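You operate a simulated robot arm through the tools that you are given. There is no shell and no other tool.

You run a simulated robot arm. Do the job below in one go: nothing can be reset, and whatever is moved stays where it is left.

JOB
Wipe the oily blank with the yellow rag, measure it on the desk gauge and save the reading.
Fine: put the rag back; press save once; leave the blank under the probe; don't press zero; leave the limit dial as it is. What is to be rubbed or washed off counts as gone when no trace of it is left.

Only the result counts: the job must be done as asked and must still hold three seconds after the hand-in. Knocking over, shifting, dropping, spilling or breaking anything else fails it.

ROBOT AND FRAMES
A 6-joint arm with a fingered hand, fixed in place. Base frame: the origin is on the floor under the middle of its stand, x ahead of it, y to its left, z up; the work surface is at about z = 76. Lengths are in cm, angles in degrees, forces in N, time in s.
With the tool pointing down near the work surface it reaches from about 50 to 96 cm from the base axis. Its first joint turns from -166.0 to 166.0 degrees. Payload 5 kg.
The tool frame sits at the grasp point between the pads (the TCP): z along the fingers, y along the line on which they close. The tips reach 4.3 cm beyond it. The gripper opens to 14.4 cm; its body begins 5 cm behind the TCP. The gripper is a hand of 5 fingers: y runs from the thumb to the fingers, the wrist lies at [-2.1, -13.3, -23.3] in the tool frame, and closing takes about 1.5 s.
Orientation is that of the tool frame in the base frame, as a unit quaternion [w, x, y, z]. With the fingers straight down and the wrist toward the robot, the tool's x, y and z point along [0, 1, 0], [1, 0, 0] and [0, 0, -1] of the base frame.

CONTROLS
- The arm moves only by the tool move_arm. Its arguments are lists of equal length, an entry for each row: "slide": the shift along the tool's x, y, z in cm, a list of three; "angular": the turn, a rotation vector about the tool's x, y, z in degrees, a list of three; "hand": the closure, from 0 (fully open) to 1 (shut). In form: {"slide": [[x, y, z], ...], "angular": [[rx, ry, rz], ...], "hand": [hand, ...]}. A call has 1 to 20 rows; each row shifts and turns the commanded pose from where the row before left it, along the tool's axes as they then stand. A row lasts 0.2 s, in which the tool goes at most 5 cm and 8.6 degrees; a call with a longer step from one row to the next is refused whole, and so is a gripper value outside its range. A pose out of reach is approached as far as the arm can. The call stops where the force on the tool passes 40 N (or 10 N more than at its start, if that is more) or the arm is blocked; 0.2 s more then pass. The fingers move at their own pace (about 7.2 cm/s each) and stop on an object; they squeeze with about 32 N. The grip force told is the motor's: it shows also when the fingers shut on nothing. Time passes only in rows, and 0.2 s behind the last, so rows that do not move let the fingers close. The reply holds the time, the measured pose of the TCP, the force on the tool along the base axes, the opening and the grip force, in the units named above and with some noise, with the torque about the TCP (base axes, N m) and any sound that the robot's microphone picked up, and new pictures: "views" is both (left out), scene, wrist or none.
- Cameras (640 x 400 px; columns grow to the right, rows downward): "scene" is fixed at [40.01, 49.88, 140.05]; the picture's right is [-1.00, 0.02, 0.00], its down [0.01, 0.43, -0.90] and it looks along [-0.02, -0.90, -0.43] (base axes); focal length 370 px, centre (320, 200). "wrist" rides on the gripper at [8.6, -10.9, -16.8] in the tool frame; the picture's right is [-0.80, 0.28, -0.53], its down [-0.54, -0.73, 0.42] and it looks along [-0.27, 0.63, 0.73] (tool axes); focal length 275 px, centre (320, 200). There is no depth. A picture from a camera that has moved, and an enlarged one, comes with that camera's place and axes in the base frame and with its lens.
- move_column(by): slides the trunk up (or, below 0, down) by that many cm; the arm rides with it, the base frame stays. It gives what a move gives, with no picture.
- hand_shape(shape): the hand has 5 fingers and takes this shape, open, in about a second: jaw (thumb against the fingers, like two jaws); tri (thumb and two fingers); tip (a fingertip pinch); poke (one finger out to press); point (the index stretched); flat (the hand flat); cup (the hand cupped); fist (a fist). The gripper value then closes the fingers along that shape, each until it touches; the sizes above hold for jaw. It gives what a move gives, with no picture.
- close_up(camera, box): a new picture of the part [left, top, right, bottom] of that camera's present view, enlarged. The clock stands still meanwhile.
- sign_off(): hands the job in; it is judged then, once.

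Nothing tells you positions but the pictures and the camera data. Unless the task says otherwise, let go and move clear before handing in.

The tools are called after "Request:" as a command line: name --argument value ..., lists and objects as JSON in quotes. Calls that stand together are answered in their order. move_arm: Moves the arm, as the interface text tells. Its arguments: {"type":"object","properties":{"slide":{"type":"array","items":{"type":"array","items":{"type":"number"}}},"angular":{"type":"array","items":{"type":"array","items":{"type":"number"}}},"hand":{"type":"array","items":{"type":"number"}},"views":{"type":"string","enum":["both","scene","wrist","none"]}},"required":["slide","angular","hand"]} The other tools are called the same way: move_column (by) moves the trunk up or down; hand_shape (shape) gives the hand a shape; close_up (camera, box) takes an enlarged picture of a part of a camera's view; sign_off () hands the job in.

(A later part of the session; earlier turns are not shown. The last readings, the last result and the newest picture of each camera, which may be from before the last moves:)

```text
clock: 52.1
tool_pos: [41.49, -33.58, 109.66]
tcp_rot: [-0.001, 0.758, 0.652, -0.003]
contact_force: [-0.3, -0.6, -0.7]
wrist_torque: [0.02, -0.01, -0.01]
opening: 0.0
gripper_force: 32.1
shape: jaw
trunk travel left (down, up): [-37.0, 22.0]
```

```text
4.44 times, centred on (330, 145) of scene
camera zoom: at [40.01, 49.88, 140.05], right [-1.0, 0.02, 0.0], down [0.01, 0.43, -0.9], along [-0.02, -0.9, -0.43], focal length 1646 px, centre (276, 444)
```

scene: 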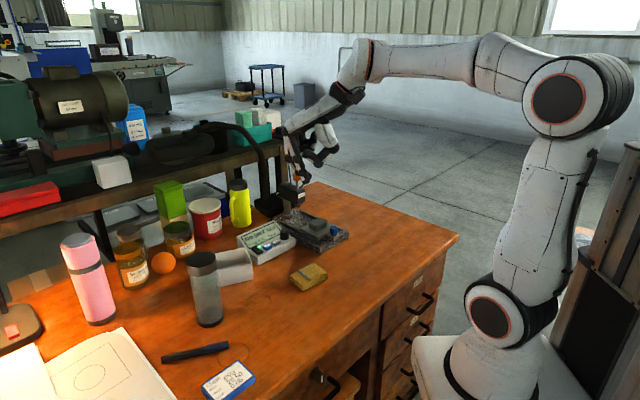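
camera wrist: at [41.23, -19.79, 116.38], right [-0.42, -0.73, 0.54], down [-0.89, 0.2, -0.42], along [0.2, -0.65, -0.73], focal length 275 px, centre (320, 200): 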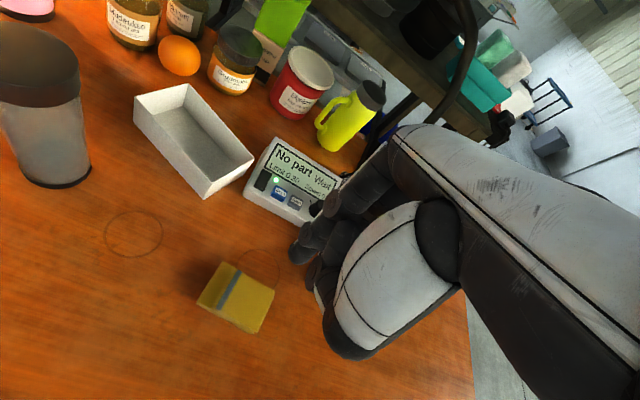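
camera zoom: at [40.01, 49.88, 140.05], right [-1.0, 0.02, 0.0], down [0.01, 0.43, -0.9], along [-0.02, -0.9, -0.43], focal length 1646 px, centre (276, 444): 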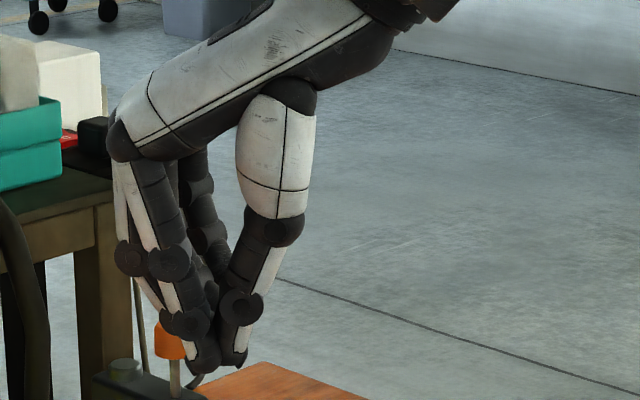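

"Point" gives a single extended index with everything else curled up, which suits pushing the knob and pressing save. I'll use it, aligning the hand with the rails and tilting so the fingertip is the lowest part.

Request:
hand_shape --shape "point"

Request:
move_arm --slide '[[0, 0, 0], [0, 0, 0], [0, 0, 0], [0, 0, 0], [0, 0, 0], [0, 0, 0], [0, 0, 0], [0, 0, 0], [0, 0, 0]]' --angular '[[0, 0, 7.02], [0, 0, 7.02], [0, 0, 7.02], [0, 0, 7.02], [0, 0, 7.02], [8.33, 0, 0], [8.33, 0, 0], [8.33, 0, 0], [0, 0, 0]]' --hand '[0, 0, 0, 0, 0, 0, 0, 0, 0]'

Request:
close_up --camera "scene" --box '[270, 100, 390, 190]'

Request:
close_up --camera "wrist" --box '[200, 100, 480, 360]'

```text
clock: 53.0
tool_pos: [41.66, -33.43, 109.69]
tcp_rot: [0.0, 0.757, 0.653, -0.003]
contact_force: [-0.3, 0.9, 0.4]
wrist_torque: [0.02, 0.02, 0.03]
opening: 0.0
gripper_force: 0.1
shape: point
trunk travel left (down, up): [-37.0, 22.0]
```

```text
clock: 55.0
tool_pos: [41.63, -33.56, 109.64]
tcp_rot: [-0.2, 0.897, 0.384, -0.088]
contact_force: [1.0, -0.7, -0.5]
wrist_torque: [0.04, 0.03, -0.01]
opening: 0.0
gripper_force: 0.1
shape: point
trunk travel left (down, up): [-37.0, 22.0]
camera wrist: at [45.75, -25.42, 129.37], right [-0.2, -0.91, 0.37], down [-0.98, 0.18, -0.07], along [0.0, -0.37, -0.93], focal length 275 px, centre (320, 200)
```

scene: 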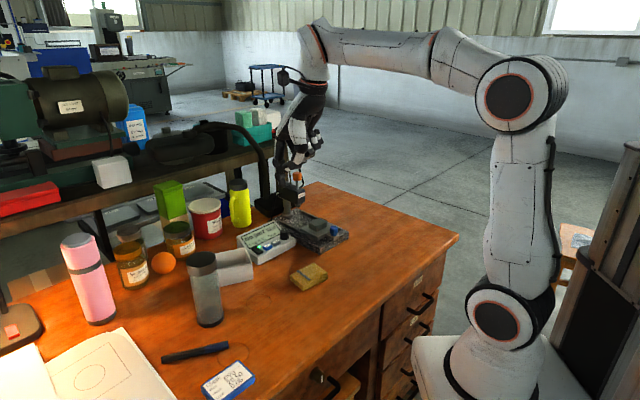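
wrist: 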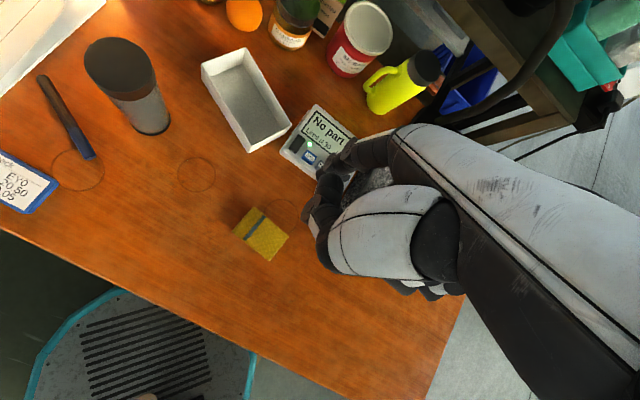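

```text
4.44 times, centred on (330, 145) of scene
camera zoom: at [40.01, 49.88, 140.05], right [-1.0, 0.02, 0.0], down [0.01, 0.43, -0.9], along [-0.02, -0.9, -0.43], focal length 1646 px, centre (276, 444)
```

zoom: 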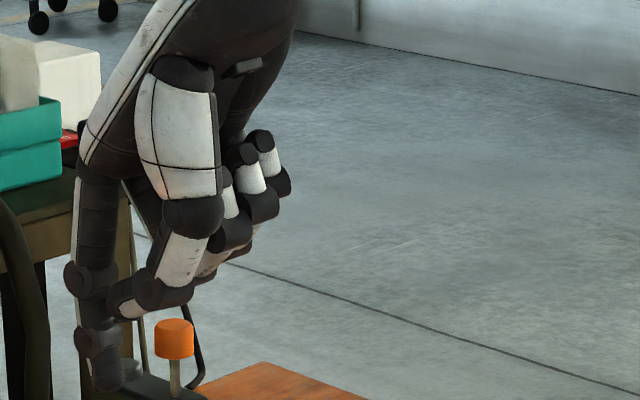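

```text
1.54 times, centred on (340, 230) of wrist
camera zoom: at [45.75, -25.42, 129.37], right [-0.2, -0.91, 0.37], down [-0.98, 0.18, -0.07], along [0.0, -0.37, -0.93], focal length 424 px, centre (289, 154)
```

zoom: 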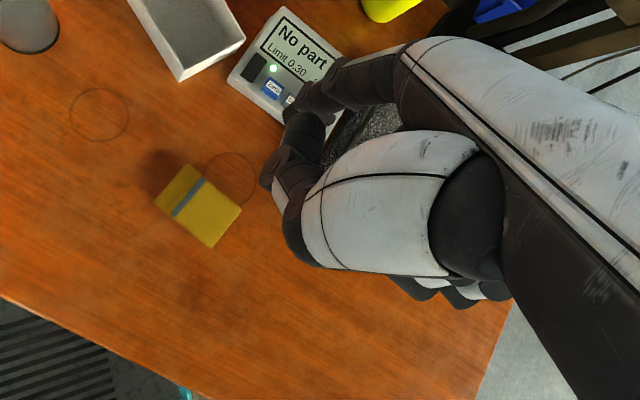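

The fingertip is now the lowest part of the hand, pointing straight down. Moving it to behind the blue knob (robot side), staying high first.

Request:
move_arm --slide '[[-4.21, -0.688, 0.344], [-4.21, -0.688, 0.344], [-4.21, -0.688, 0.344], [-4.21, -0.688, 0.344], [-4.21, -0.688, 0.344], [0.013, 1.42, 3.014], [0.013, 1.42, 3.014], [0, 0, 0]]' --angular '[[0, 0, 0], [0, 0, 0], [0, 0, 0], [0, 0, 0], [0, 0, 0], [0, 0, 0], [0, 0, 0], [0, 0, 0]]' --hand '[0, 0, 0, 0, 0, 0, 0, 0]'

Request:
close_up --camera "scene" --box '[290, 140, 410, 250]'

Request:
close_up --camera "wrist" --box '[180, 60, 440, 300]'

```text
clock: 56.8
tool_pos: [24.38, -46.11, 102.94]
tcp_rot: [-0.199, 0.897, 0.384, -0.089]
contact_force: [0.5, 0.4, -0.7]
wrist_torque: [0.05, -0.01, 0.02]
opening: 0.0
gripper_force: 0.0
shape: point
trunk travel left (down, up): [-37.0, 22.0]
camera wrist: at [28.48, -38.04, 122.63], right [-0.2, -0.91, 0.37], down [-0.98, 0.18, -0.07], along [0.0, -0.38, -0.93], focal length 275 px, centre (320, 200)
```

scene: 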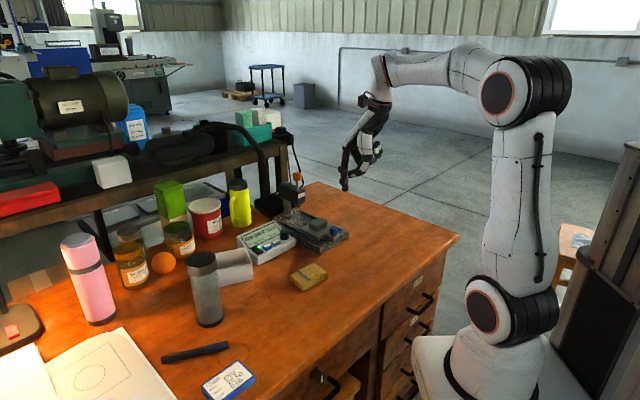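
wrist: 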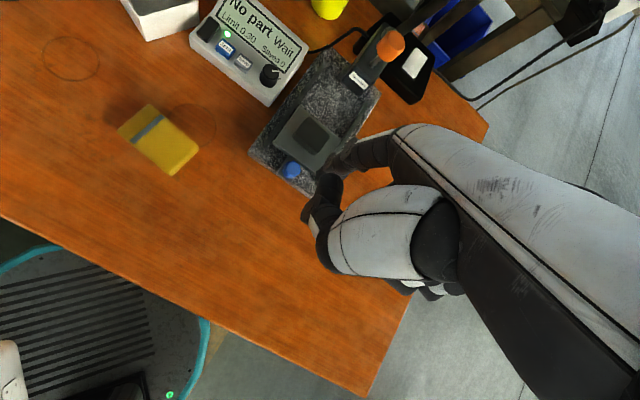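

```text
3.64 times, centred on (350, 195) of scene
camera zoom: at [40.01, 49.88, 140.05], right [-1.0, 0.02, 0.0], down [0.01, 0.43, -0.9], along [-0.02, -0.9, -0.43], focal length 1346 px, centre (211, 218)
```

zoom: 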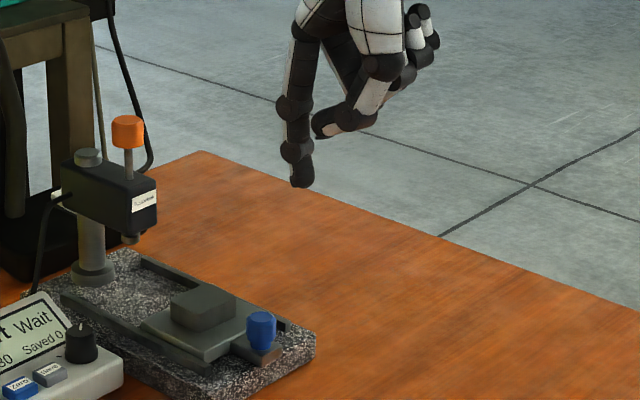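

```text
1.67 times, centred on (310, 180) of wrist
camera zoom: at [28.48, -38.04, 122.63], right [-0.2, -0.91, 0.37], down [-0.98, 0.18, -0.07], along [0.0, -0.38, -0.93], focal length 459 px, centre (337, 233)
```

zoom: 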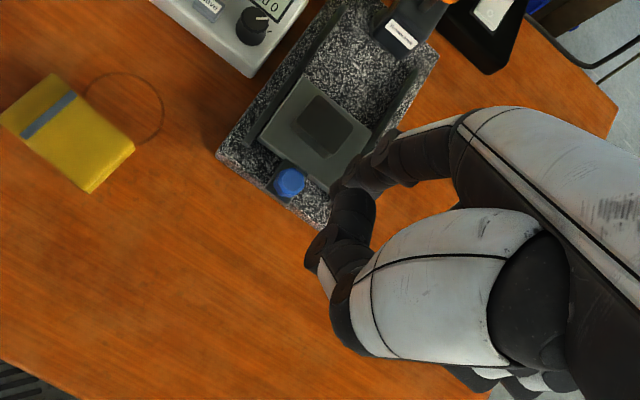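

This gives a good overhead view of the gauge. Zooming for localization.

Request:
close_up --camera "wrist" --box '[235, 90, 345, 195]'

Request:
close_up --camera "wrist" --box '[180, 0, 440, 130]'

```text
3.81 times, centred on (290, 142) of wrist
camera zoom: at [28.48, -38.04, 122.63], right [-0.2, -0.91, 0.37], down [-0.98, 0.18, -0.07], along [0.0, -0.38, -0.93], focal length 1049 px, centre (434, 419)
```

zoom: 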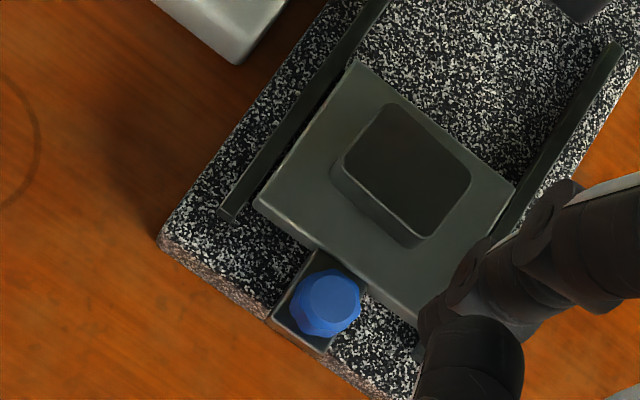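

```text
2.46 times, centred on (310, 65) of wrist
camera zoom: at [28.48, -38.04, 122.63], right [-0.2, -0.91, 0.37], down [-0.98, 0.18, -0.07], along [0.0, -0.38, -0.93], focal length 678 px, centre (345, 532)
```

zoom: 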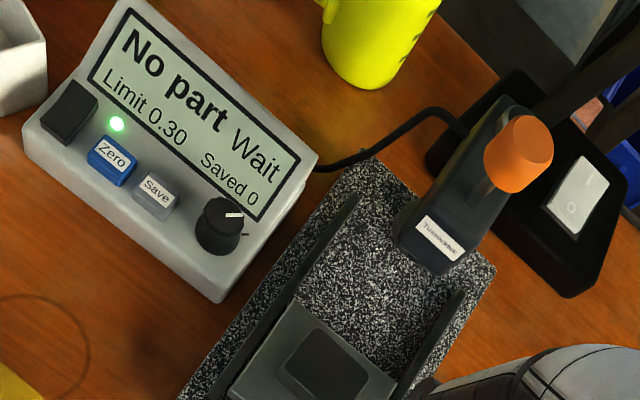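

The overhead view shows the blank clean on top and centred on the sled. The knob is at about (34.2, −51.2, top z 82) and the probe axis at about (45.6, −62.9). Lowering the fingertip behind the knob.

Request:
move_arm --slide '[[0.5, 0, 0], [0.015, 1.62, 3.436], [0.015, 1.62, 3.436], [0.015, 1.62, 3.436], [0, 0, 0]]' --angular '[[0, 0, 0], [0, 0, 0], [0, 0, 0], [0, 0, 0], [0, 0, 0]]' --hand '[0, 0, 0, 0, 0]'

Request:
close_up --camera "scene" --box '[300, 180, 380, 250]'

Request:
close_up --camera "wrist" --box '[200, 60, 400, 240]'

```text
clock: 58.0
tool_pos: [24.65, -45.65, 91.51]
tcp_rot: [-0.198, 0.898, 0.384, -0.088]
contact_force: [-0.4, -0.5, -0.2]
wrist_torque: [0.02, 0.0, 0.0]
opening: 0.0
gripper_force: 0.0
shape: point
trunk travel left (down, up): [-37.0, 22.0]
camera wrist: at [28.8, -37.63, 111.37], right [-0.2, -0.91, 0.37], down [-0.98, 0.18, -0.07], along [0.0, -0.38, -0.93], focal length 275 px, centre (320, 200)
```

scene: 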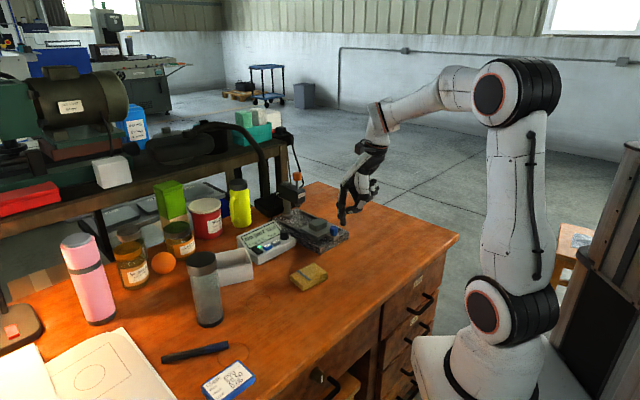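
wrist: 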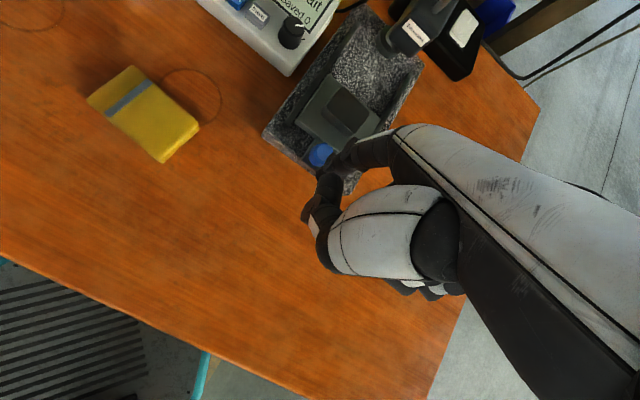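

```text
5.71 times, centred on (340, 215) of scene
camera zoom: at [40.01, 49.88, 140.05], right [-1.0, 0.02, 0.0], down [0.01, 0.43, -0.9], along [-0.02, -0.9, -0.43], focal length 2116 px, centre (206, 114)
```

zoom: 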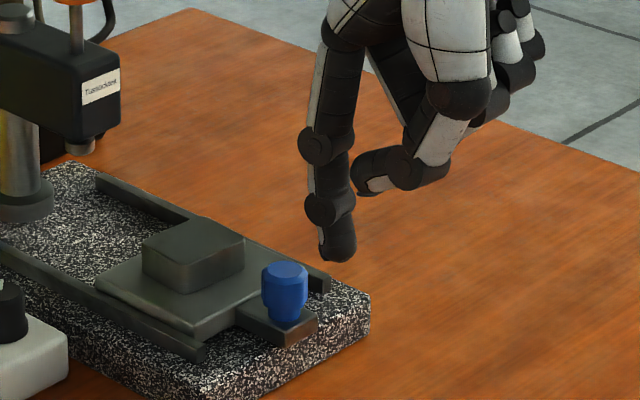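

```text
2.22 times, centred on (300, 150) of wrist
camera zoom: at [28.8, -37.63, 111.37], right [-0.2, -0.91, 0.37], down [-0.98, 0.18, -0.07], along [0.0, -0.38, -0.93], focal length 612 px, centre (364, 311)
```

zoom: 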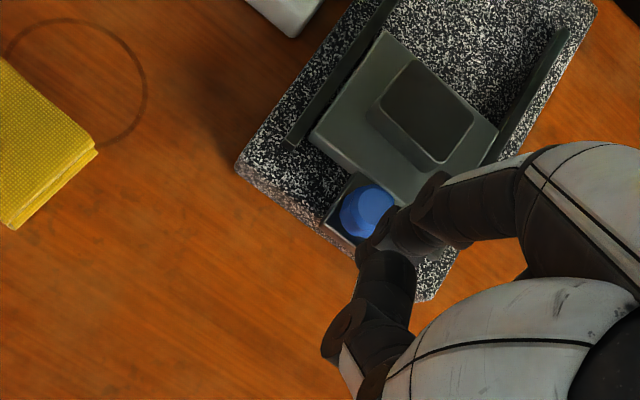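

The fingertip is about 4 cm behind the knob and in line with it. Lowering to knob mid-height, then approaching to first contact.

Request:
move_arm --slide '[[0.006, 0.682, 1.446], [0.006, 0.682, 1.446], [0, 0.904, -0.426], [0, 0.452, -0.213], [0, 0, 0]]' --angular '[[0, 0, 0], [0, 0, 0], [0, 0, 0], [0, 0, 0], [0, 0, 0]]' --hand '[0, 0, 0, 0, 0]'

Request:
close_up --camera "scene" --box '[300, 190, 380, 250]'

Request:
close_up --camera "wrist" --box '[240, 80, 380, 210]'

```text
clock: 59.2
tool_pos: [25.65, -46.7, 88.38]
tcp_rot: [-0.198, 0.898, 0.383, -0.088]
contact_force: [-4.0, 1.7, -0.4]
wrist_torque: [0.09, 0.2, 0.02]
opening: 13.62
gripper_force: 0.1
shape: point
trunk travel left (down, up): [-37.0, 22.0]
camera wrist: at [29.85, -38.71, 108.17], right [-0.2, -0.91, 0.37], down [-0.98, 0.18, -0.07], along [0.0, -0.38, -0.93], focal length 275 px, centre (320, 200)
```

scene: 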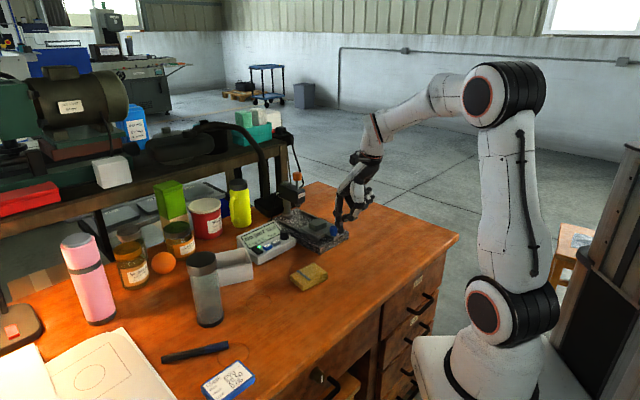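
wrist: 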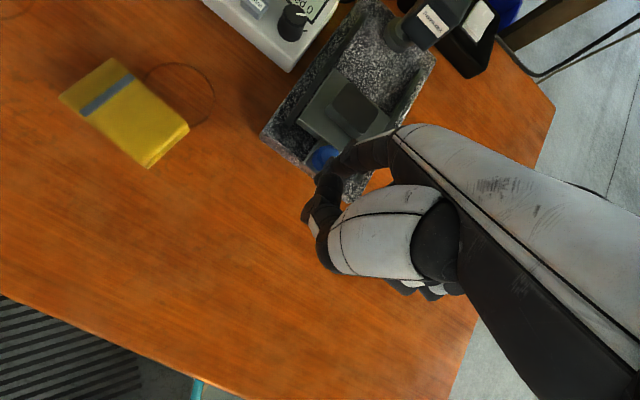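

```text
6.67 times, centred on (340, 220) of scene
camera zoom: at [40.01, 49.88, 140.05], right [-1.0, 0.02, 0.0], down [0.01, 0.43, -0.9], along [-0.02, -0.9, -0.43], focal length 2468 px, centre (187, 67)
```

zoom: 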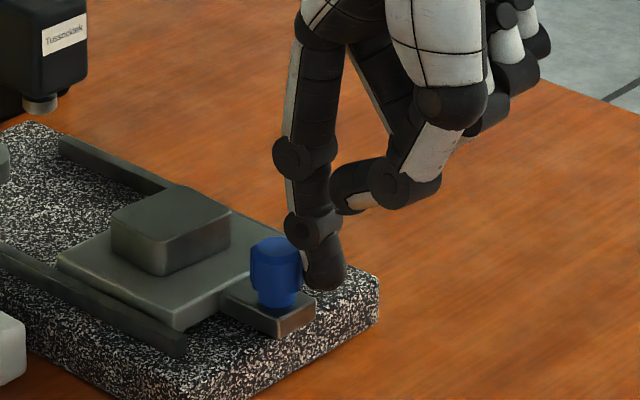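

```text
3.08 times, centred on (310, 145) of wrist
camera zoom: at [29.85, -38.71, 108.17], right [-0.2, -0.91, 0.37], down [-0.98, 0.18, -0.07], along [0.0, -0.38, -0.93], focal length 847 px, centre (351, 369)
```

zoom: 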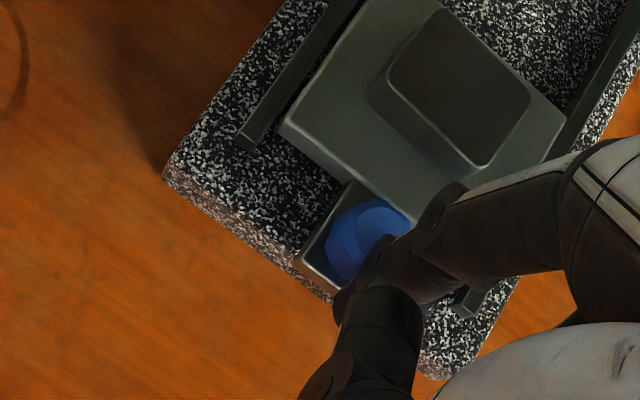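

The fingertip is touching the knob with about 4 N. Pushing along the rails in small steps.

Request:
move_arm --slide '[[0, 0.362, -0.17], [0, 0.362, -0.17], [0, 0.362, -0.17], [0, 0.362, -0.17], [0, 0.362, -0.17], [0, 0, 0]]' --angular '[[0, 0, 0], [0, 0, 0], [0, 0, 0], [0, 0, 0], [0, 0, 0], [0, 0, 0]]' --hand '[0, 0, 0, 0, 0, 0]' --views "none"

Request:
close_up --camera "scene" --box '[290, 180, 380, 250]'

```text
clock: 60.6
tool_pos: [27.23, -48.1, 88.32]
tcp_rot: [-0.197, 0.898, 0.384, -0.088]
contact_force: [-1.0, -0.3, 0.6]
wrist_torque: [-0.02, 0.0, -0.04]
opening: 13.62
gripper_force: 0.0
shape: point
trunk travel left (down, up): [-37.0, 22.0]
```

```text
5.71 times, centred on (335, 215) of scene
camera zoom: at [40.01, 49.88, 140.05], right [-1.0, 0.02, 0.0], down [0.01, 0.43, -0.9], along [-0.02, -0.9, -0.43], focal length 2116 px, centre (234, 114)
```

zoom: 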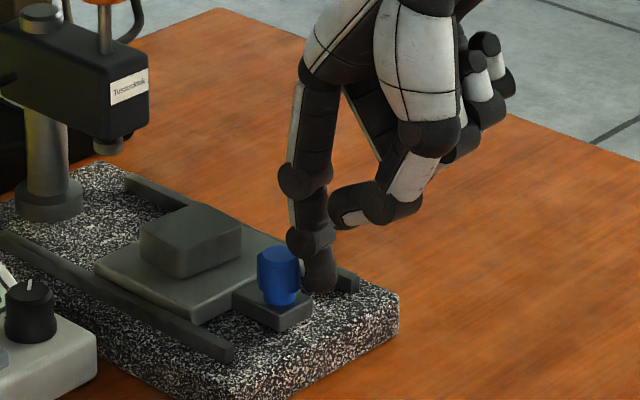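

The sled slides easily and the blank rides with it. Continuing.

Request:
move_arm --slide '[[0, 0.362, -0.17], [0, 0.362, -0.17], [0, 0.362, -0.17], [0, 0.362, -0.17], [0, 0.362, -0.17], [0, 0.362, -0.17], [0, 0.362, -0.17], [0, 0.362, -0.17], [0, 0.362, -0.17], [0, 0.362, -0.17], [0, 0, 0]]' --angular '[[0, 0, 0], [0, 0, 0], [0, 0, 0], [0, 0, 0], [0, 0, 0], [0, 0, 0], [0, 0, 0], [0, 0, 0], [0, 0, 0], [0, 0, 0], [0, 0, 0]]' --hand '[0, 0, 0, 0, 0, 0, 0, 0, 0, 0, 0]'

Request:
close_up --camera "scene" --box '[280, 170, 370, 240]'

Request:
close_up --camera "wrist" --box '[240, 20, 440, 210]'

```text
clock: 63.0
tool_pos: [29.91, -50.95, 88.49]
tcp_rot: [-0.198, 0.898, 0.383, -0.088]
contact_force: [-1.2, 0.4, -0.2]
wrist_torque: [0.02, 0.08, -0.03]
opening: 13.63
gripper_force: 0.1
shape: point
trunk travel left (down, up): [-37.0, 22.0]
camera wrist: at [34.15, -42.86, 108.23], right [-0.2, -0.91, 0.37], down [-0.98, 0.18, -0.07], along [0.0, -0.37, -0.93], focal length 275 px, centre (320, 200)
```

scene: 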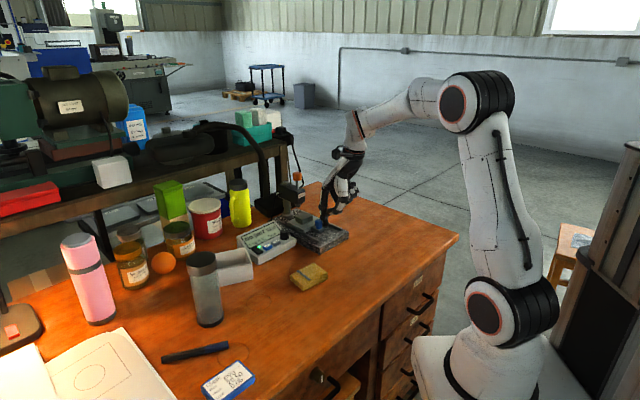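
wrist: 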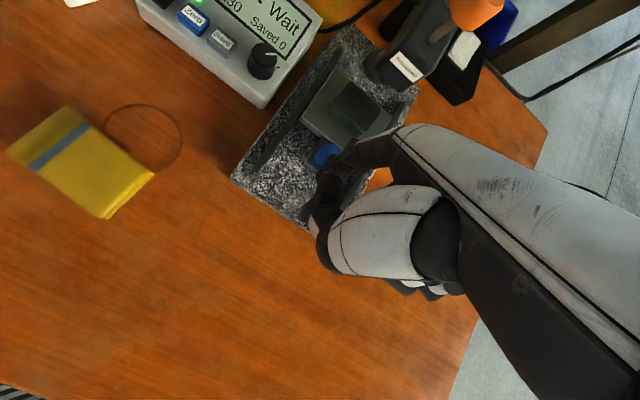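

```text
5.71 times, centred on (325, 205) of scene
camera zoom: at [40.01, 49.88, 140.05], right [-1.0, 0.02, 0.0], down [0.01, 0.43, -0.9], along [-0.02, -0.9, -0.43], focal length 2116 px, centre (291, 171)
```

zoom: 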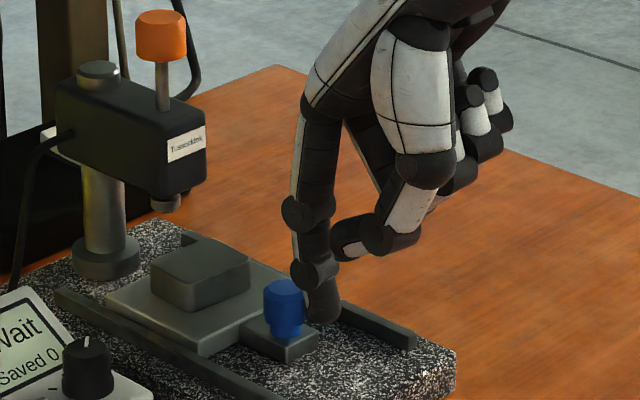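

```text
2.11 times, centred on (340, 115) of wrist
camera zoom: at [34.15, -42.86, 108.23], right [-0.2, -0.91, 0.37], down [-0.98, 0.18, -0.07], along [0.0, -0.37, -0.93], focal length 580 px, centre (278, 379)
```

zoom: 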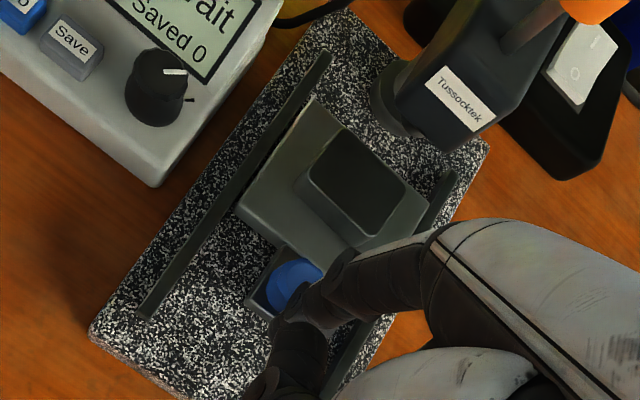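

About 6 cm travelled; roughly 4 cm remain. Continuing carefully.

Request:
move_arm --slide '[[0, 0.362, -0.17], [0, 0.362, -0.17], [0, 0.362, -0.17], [0, 0.362, -0.17], [0, 0.362, -0.17], [0, 0.362, -0.17], [0, 0.362, -0.17], [0, 0, 0]]' --angular '[[0, 0, 0], [0, 0, 0], [0, 0, 0], [0, 0, 0], [0, 0, 0], [0, 0, 0], [0, 0, 0], [0, 0, 0]]' --hand '[0, 0, 0, 0, 0, 0, 0, 0]' --views "none"

Request:
close_up --camera "scene" --box '[270, 170, 350, 230]'

Request:
close_up --camera "wrist" --box '[240, 20, 440, 210]'

Request:
close_up --camera "scene" --box '[230, 205, 310, 265]'

```text
clock: 64.8
tool_pos: [32.03, -52.75, 88.42]
tcp_rot: [-0.198, 0.897, 0.384, -0.089]
contact_force: [0.4, 0.3, 0.2]
wrist_torque: [0.01, 0.01, -0.01]
opening: 13.6
gripper_force: 0.1
shape: point
trunk travel left (down, up): [-37.0, 22.0]
```

```text
6.67 times, centred on (310, 200) of scene
camera zoom: at [40.01, 49.88, 140.05], right [-1.0, 0.02, 0.0], down [0.01, 0.43, -0.9], along [-0.02, -0.9, -0.43], focal length 2468 px, centre (387, 200)
```

zoom: 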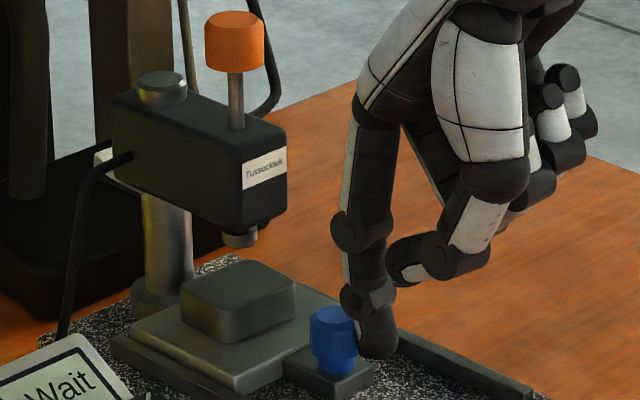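

```text
2.11 times, centred on (340, 115) of wrist
camera zoom: at [36.2, -44.72, 108.23], right [-0.2, -0.91, 0.37], down [-0.98, 0.18, -0.07], along [0.0, -0.37, -0.93], focal length 580 px, centre (278, 379)
```

zoom: 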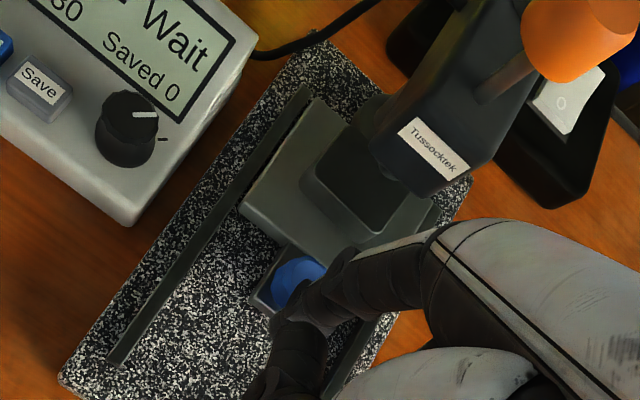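

```text
6.67 times, centred on (270, 235) of scene
camera zoom: at [40.01, 49.88, 140.05], right [-1.0, 0.02, 0.0], down [0.01, 0.43, -0.9], along [-0.02, -0.9, -0.43], focal length 2468 px, centre (653, -33)
```

zoom: 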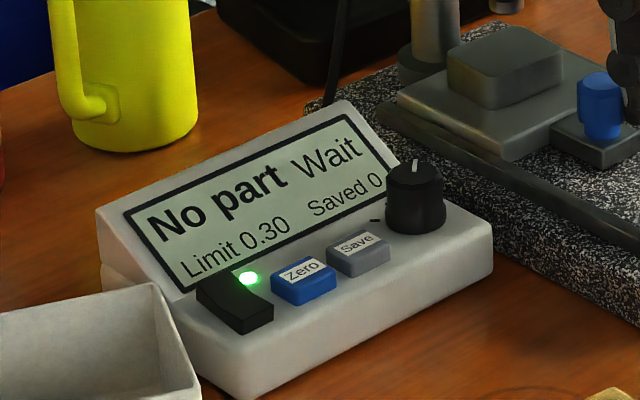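

The blank is almost under the probe (about 1 cm to go). Small steps now, watching for the stop.

Request:
move_arm --slide '[[0, 0.271, -0.128], [0, 0.271, -0.128], [0, 0, 0]]' --angular '[[0, 0, 0], [0, 0, 0], [0, 0, 0]]' --hand '[0, 0, 0]' --views "none"

Request:
close_up --camera "scene" --box '[230, 170, 350, 260]'

```text
clock: 65.6
tool_pos: [32.45, -53.03, 88.5]
tcp_rot: [-0.199, 0.897, 0.384, -0.088]
contact_force: [-3.2, 2.6, 1.9]
wrist_torque: [0.08, 0.03, 0.1]
opening: 13.64
gripper_force: 0.1
shape: point
trunk travel left (down, up): [-37.0, 22.0]
```

```text
4.44 times, centred on (290, 215) of scene
camera zoom: at [40.01, 49.88, 140.05], right [-1.0, 0.02, 0.0], down [0.01, 0.43, -0.9], along [-0.02, -0.9, -0.43], focal length 1646 px, centre (453, 133)
```

zoom: 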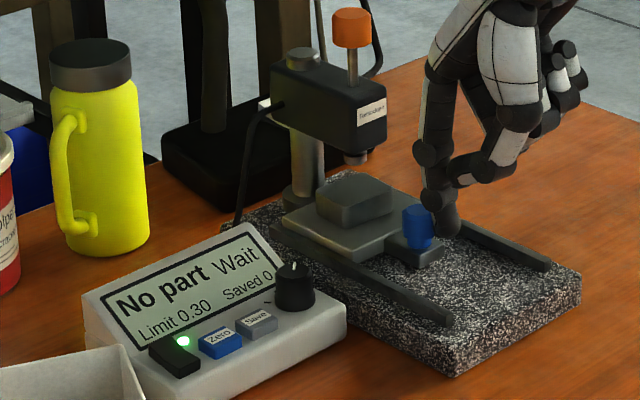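

There is a bit more resistance (4 N) — maybe the end stop. One more small nudge to check.

Request:
move_arm --slide '[[0, 0.181, -0.085], [0, 0.181, -0.085], [0, 0, 0]]' --angular '[[0, 0, 0], [0, 0, 0], [0, 0, 0]]' --hand '[0, 0, 0]' --views "none"

Request:
close_up --camera "scene" --box '[270, 170, 350, 230]'

Request:
close_up --camera "wrist" --box '[240, 20, 440, 210]'

```text
clock: 66.4
tool_pos: [32.62, -53.52, 88.51]
tcp_rot: [-0.198, 0.898, 0.384, -0.088]
contact_force: [-5.7, 5.1, 2.7]
wrist_torque: [0.19, 0.15, 0.17]
opening: 13.62
gripper_force: 0.1
shape: point
trunk travel left (down, up): [-37.0, 22.0]
```

```text
6.67 times, centred on (310, 200) of scene
camera zoom: at [40.01, 49.88, 140.05], right [-1.0, 0.02, 0.0], down [0.01, 0.43, -0.9], along [-0.02, -0.9, -0.43], focal length 2468 px, centre (387, 200)
```

zoom: 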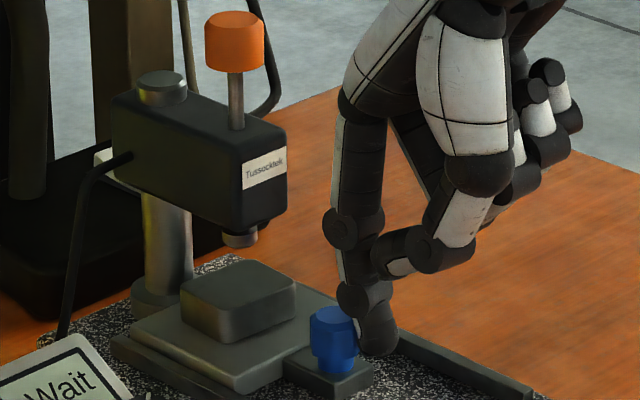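

```text
2.11 times, centred on (340, 115) of wrist
camera zoom: at [36.86, -45.41, 108.21], right [-0.2, -0.91, 0.37], down [-0.98, 0.18, -0.07], along [0.0, -0.38, -0.93], focal length 580 px, centre (278, 379)
```

zoom: 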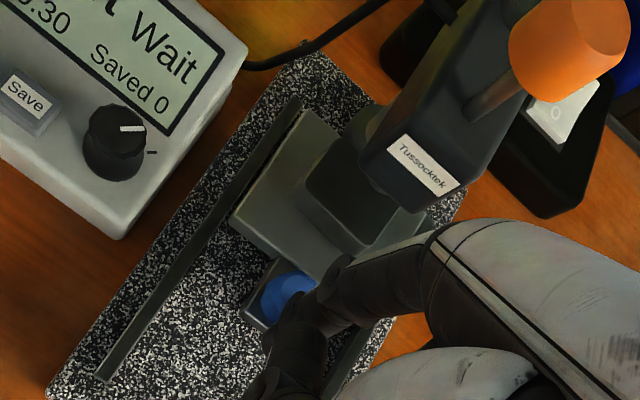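

The sled is at its end stop and the blank sits under the probe. The gauge still says "No part", so the orange plunger likely has to be brought down. Backing the finger off, then raising it toward above the orange cap.

Request:
move_arm --slide '[[0, -0.678, 0.32], [0, -0.678, 0.32], [-0.015, -1.62, -3.436], [-0.015, -1.62, -3.436], [-0.015, -1.62, -3.436], [-0.015, -1.62, -3.436], [-0.015, -1.62, -3.436], [0, 0, 0]]' --angular '[[0, 0, 0], [0, 0, 0], [0, 0, 0], [0, 0, 0], [0, 0, 0], [0, 0, 0], [0, 0, 0], [0, 0, 0]]' --hand '[0, 0, 0, 0, 0, 0, 0, 0]' --views "none"

Request:
close_up --camera "scene" --box '[230, 170, 350, 260]'

Request:
close_up --camera "scene" --box '[280, 175, 330, 225]'

Request:
close_up --camera "wrist" --box '[200, 0, 440, 180]'

```text
clock: 68.2
tool_pos: [31.75, -52.36, 107.4]
tcp_rot: [-0.198, 0.898, 0.384, -0.088]
contact_force: [-0.6, -0.2, -0.3]
wrist_torque: [-0.09, -0.01, -0.01]
opening: 13.62
gripper_force: 0.1
shape: point
trunk travel left (down, up): [-37.0, 22.0]
```

```text
4.44 times, centred on (290, 215) of scene
camera zoom: at [40.01, 49.88, 140.05], right [-1.0, 0.02, 0.0], down [0.01, 0.43, -0.9], along [-0.02, -0.9, -0.43], focal length 1646 px, centre (453, 133)
```

zoom: 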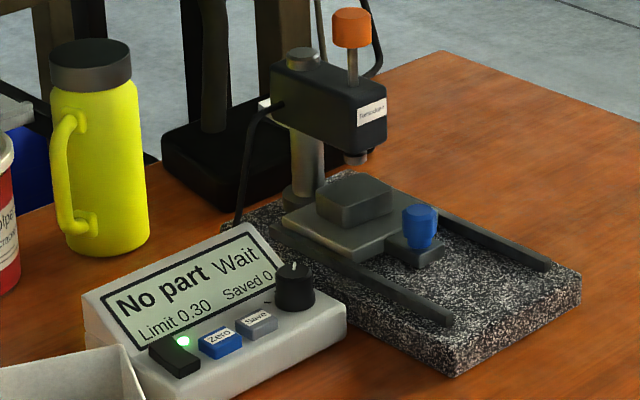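

```text
8.00 times, centred on (305, 200) of scene
camera zoom: at [40.01, 49.88, 140.05], right [-1.0, 0.02, 0.0], down [0.01, 0.43, -0.9], along [-0.02, -0.9, -0.43], focal length 2962 px, centre (440, 200)
```

zoom: 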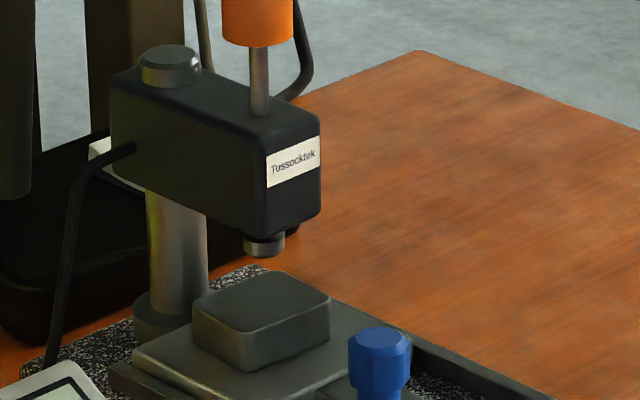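

```text
2.22 times, centred on (320, 90) of wrist
camera zoom: at [36.01, -44.28, 127.22], right [-0.2, -0.91, 0.37], down [-0.98, 0.18, -0.07], along [0.0, -0.37, -0.93], focal length 612 px, centre (320, 444)
```

zoom: 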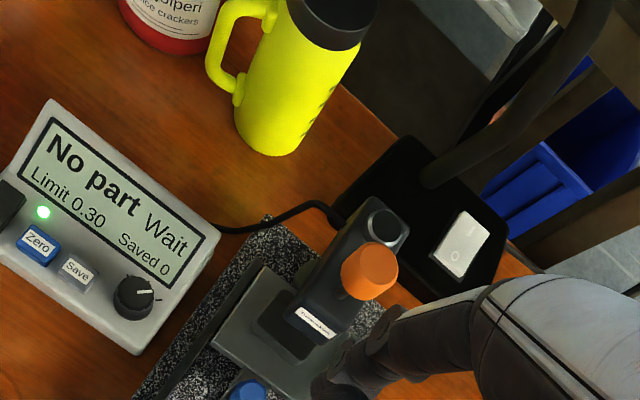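

The blank is centred under the probe. Cap centre is at about (45.7, −62.0, 96.2). Moving the fingertip above it.

Request:
move_arm --slide '[[0.047, 3.06, -1.443], [0.047, 3.06, -1.443], [0.047, 3.06, -1.443], [0, 0, 0]]' --angular '[[0, 0, 0], [0, 0, 0], [0, 0, 0], [0, 0, 0]]' --hand '[0, 0, 0, 0]'

Request:
close_up --camera "scene" --box '[265, 130, 345, 200]'

Request:
close_up --camera "wrist" --box '[240, 60, 400, 220]'

```text
clock: 69.2
tool_pos: [39.21, -59.37, 107.34]
tcp_rot: [-0.2, 0.897, 0.383, -0.088]
contact_force: [0.5, -0.5, -1.5]
wrist_torque: [0.12, 0.06, 0.03]
opening: 13.67
gripper_force: 0.2
shape: point
trunk travel left (down, up): [-37.0, 22.0]
camera wrist: at [43.42, -51.25, 126.99], right [-0.2, -0.91, 0.37], down [-0.98, 0.18, -0.07], along [0.0, -0.37, -0.93], focal length 275 px, centre (320, 200)
```

scene: 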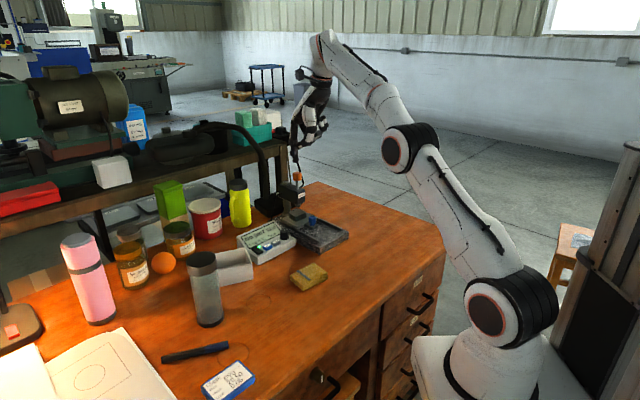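
wrist: 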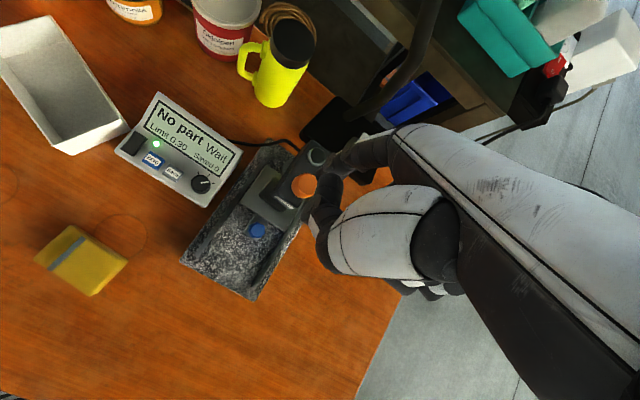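

```text
5.71 times, centred on (305, 165) of scene
camera zoom: at [40.01, 49.88, 140.05], right [-1.0, 0.02, 0.0], down [0.01, 0.43, -0.9], along [-0.02, -0.9, -0.43], focal length 2116 px, centre (406, 400)
```

zoom: 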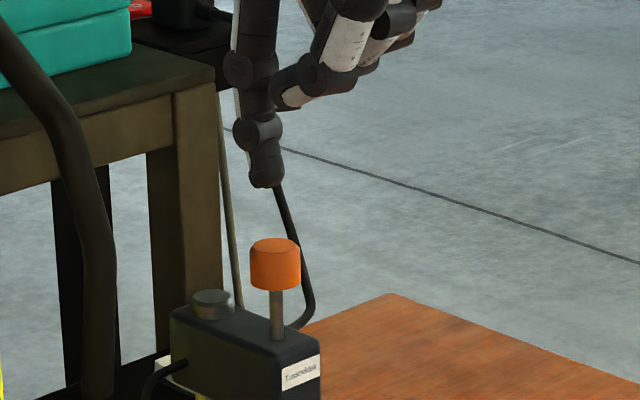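

```text
2.50 times, centred on (320, 140) of wrist
camera zoom: at [43.42, -51.25, 126.99], right [-0.2, -0.91, 0.37], down [-0.98, 0.18, -0.07], along [0.0, -0.37, -0.93], focal length 688 px, centre (320, 350)
```

zoom: 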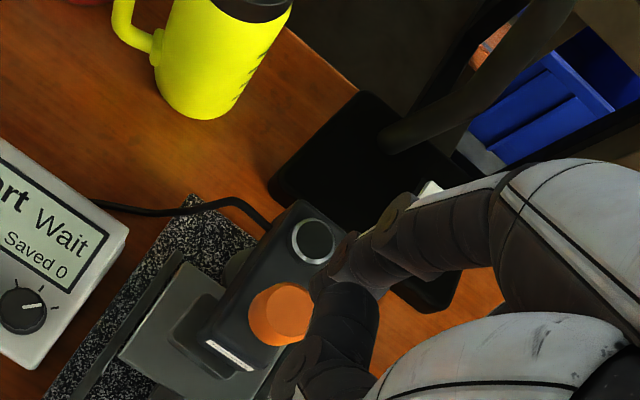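

The fingertip is over the cap, about half a centimetre too far. Correcting and lowering to near touch.

Request:
move_arm --slide '[[0, -0.362, 0.17], [0.006, 0.682, 1.446], [0.006, 0.64, 1.356], [0, 0, 0]]' --angular '[[0, 0, 0], [0, 0, 0], [0, 0, 0], [0, 0, 0]]' --hand '[0, 0, 0, 0]' --views "none"

Request:
close_up --camera "scene" --box '[265, 150, 345, 220]'

Request:
close_up --camera "wrist" --box '[240, 60, 400, 220]'

```text
clock: 70.2
tool_pos: [38.93, -58.98, 104.32]
tcp_rot: [-0.198, 0.898, 0.383, -0.088]
contact_force: [-0.5, 0.0, 0.4]
wrist_torque: [-0.02, -0.01, 0.01]
opening: 13.63
gripper_force: 0.0
shape: point
trunk travel left (down, up): [-37.0, 22.0]
```

```text
5.71 times, centred on (305, 185) of scene
camera zoom: at [40.01, 49.88, 140.05], right [-1.0, 0.02, 0.0], down [0.01, 0.43, -0.9], along [-0.02, -0.9, -0.43], focal length 2116 px, centre (406, 286)
```

zoom: 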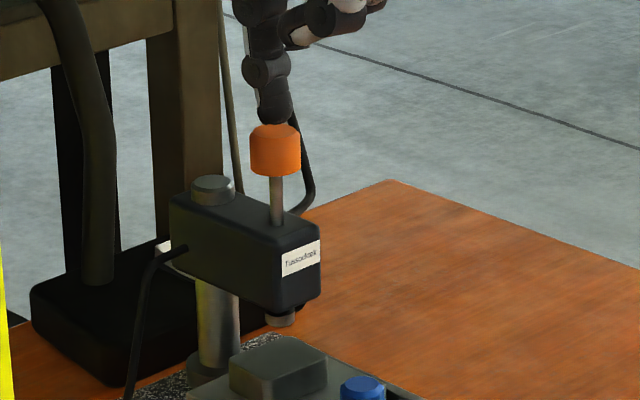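

```text
2.50 times, centred on (320, 140) of wrist
camera zoom: at [43.01, -50.97, 124.03], right [-0.2, -0.91, 0.37], down [-0.98, 0.18, -0.07], along [0.0, -0.38, -0.93], focal length 688 px, centre (320, 350)
```

zoom: 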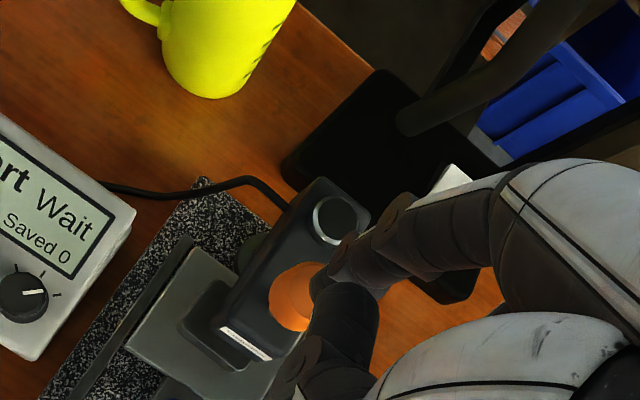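

The fingertip is right over the cap. Pressing down in small steps while watching force.

Request:
move_arm --slide '[[0.001, 0.128, 0.271], [0.001, 0.128, 0.271], [0, 0, 0]]' --angular '[[0, 0, 0], [0, 0, 0], [0, 0, 0]]' --hand '[0, 0, 0]' --views "none"

Request:
close_up --camera "scene" --box '[230, 160, 330, 260]'

```text
clock: 71.0
tool_pos: [38.84, -59.06, 103.79]
tcp_rot: [-0.198, 0.898, 0.383, -0.088]
contact_force: [0.1, -0.6, 2.8]
wrist_torque: [-0.07, -0.2, 0.04]
opening: 0.0
gripper_force: 0.0
shape: point
trunk travel left (down, up): [-37.0, 22.0]
```

```text
4.00 times, centred on (280, 210) of scene
camera zoom: at [40.01, 49.88, 140.05], right [-1.0, 0.02, 0.0], down [0.01, 0.43, -0.9], along [-0.02, -0.9, -0.43], focal length 1481 px, centre (480, 160)
```

zoom: 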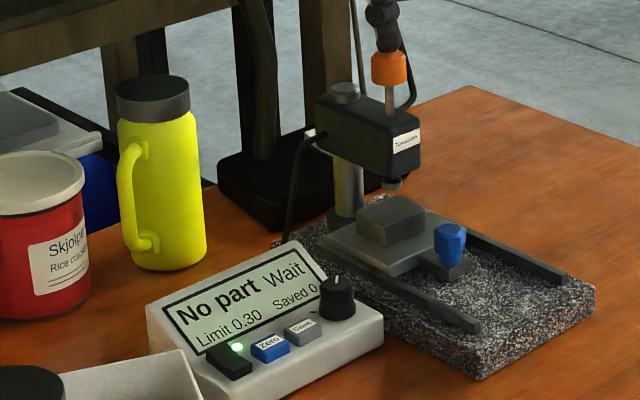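

Contact at 2.8 N. Pressing further in small steps.

Request:
move_arm --slide '[[0.001, 0.128, 0.271], [0.001, 0.128, 0.271], [0.001, 0.128, 0.271], [0, 0, 0]]' --angular '[[0, 0, 0], [0, 0, 0], [0, 0, 0], [0, 0, 0]]' --hand '[0, 0, 0, 0]' --views "none"

Request:
close_up --camera "scene" --box '[230, 160, 330, 260]'

Request:
close_up --camera "scene" --box '[280, 155, 330, 225]'

```text
clock: 72.0
tool_pos: [38.8, -59.05, 102.84]
tcp_rot: [-0.197, 0.898, 0.384, -0.088]
contact_force: [-0.2, 0.0, 0.6]
wrist_torque: [0.0, -0.01, 0.0]
opening: 0.0
gripper_force: 0.1
shape: point
trunk travel left (down, up): [-37.0, 22.0]
```

```text
4.00 times, centred on (280, 210) of scene
camera zoom: at [40.01, 49.88, 140.05], right [-1.0, 0.02, 0.0], down [0.01, 0.43, -0.9], along [-0.02, -0.9, -0.43], focal length 1481 px, centre (480, 160)
```

zoom: 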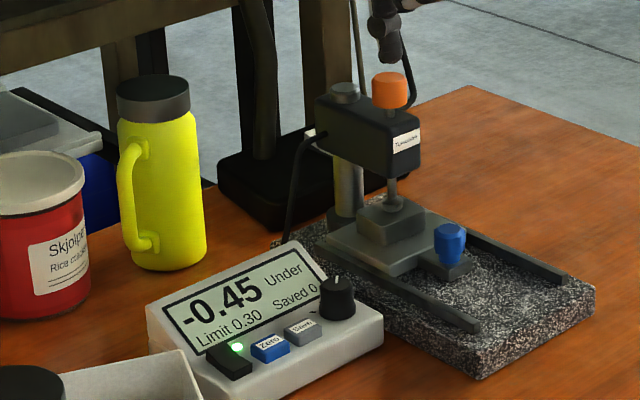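

```text
5.71 times, centred on (305, 190) of scene
camera zoom: at [40.01, 49.88, 140.05], right [-1.0, 0.02, 0.0], down [0.01, 0.43, -0.9], along [-0.02, -0.9, -0.43], focal length 2116 px, centre (406, 257)
```

zoom: 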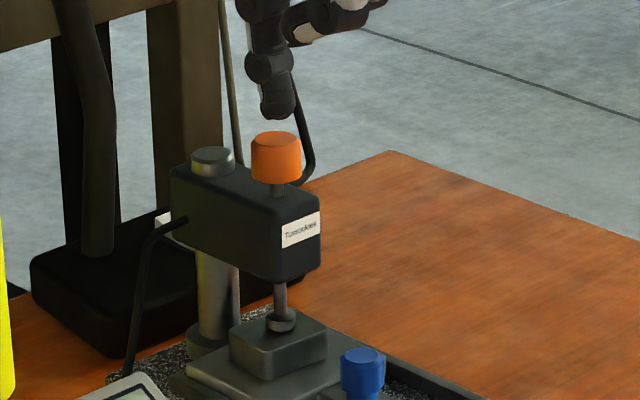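

The plunger dropped onto the blank and the gauge reads −0.45 "Under", saved 0. I'll check that the reading is steady and then move the finger to the Save button at about (52.05, −47.2, 79.5).

Request:
move_arm --slide '[[-0.01, -1.066, -2.26], [3.79, -1.225, 0.56], [3.79, -1.225, 0.56], [3.79, -1.225, 0.56], [3.79, -1.225, 0.56], [0.02, 2.13, 4.52], [0.01, 1.5, 3.16], [0, 0, 0]]' --angular '[[0, 0, 0], [0, 0, 0], [0, 0, 0], [0, 0, 0], [0, 0, 0], [0, 0, 0], [0, 0, 0], [0, 0, 0]]' --hand '[0, 0, 0, 0, 0, 0, 0, 0]'

Request:
close_up --camera "scene" --box '[225, 180, 325, 270]'

Request:
close_up --camera "wrist" --box '[220, 60, 420, 240]'

```text
clock: 73.8
tool_pos: [45.54, -44.42, 96.66]
tcp_rot: [-0.199, 0.898, 0.384, -0.088]
contact_force: [-0.7, -0.6, 0.1]
wrist_torque: [0.02, 0.03, -0.01]
opening: 0.0
gripper_force: 0.0
shape: point
trunk travel left (down, up): [-37.0, 22.0]
camera wrist: at [49.65, -36.36, 116.44], right [-0.2, -0.91, 0.37], down [-0.98, 0.18, -0.07], along [0.0, -0.38, -0.93], focal length 275 px, centre (320, 200)
```

scene: 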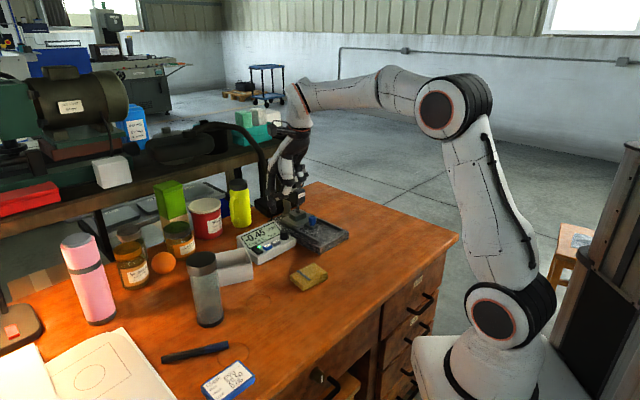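
wrist: 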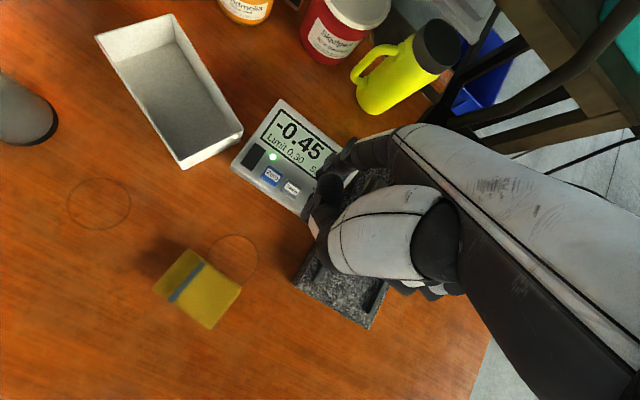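

```text
4.44 times, centred on (275, 225) of scene
camera zoom: at [40.01, 49.88, 140.05], right [-1.0, 0.02, 0.0], down [0.01, 0.43, -0.9], along [-0.02, -0.9, -0.43], focal length 1646 px, centre (520, 89)
```

zoom: 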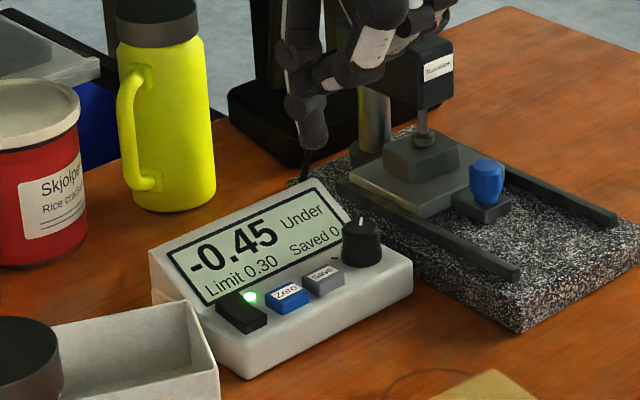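

```text
2.22 times, centred on (320, 150) of wrist
camera zoom: at [49.65, -36.36, 116.44], right [-0.2, -0.91, 0.37], down [-0.98, 0.18, -0.07], along [0.0, -0.38, -0.93], focal length 612 px, centre (320, 311)
```

zoom: 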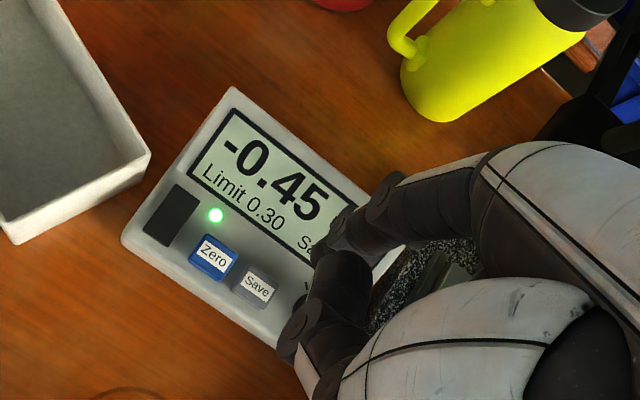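

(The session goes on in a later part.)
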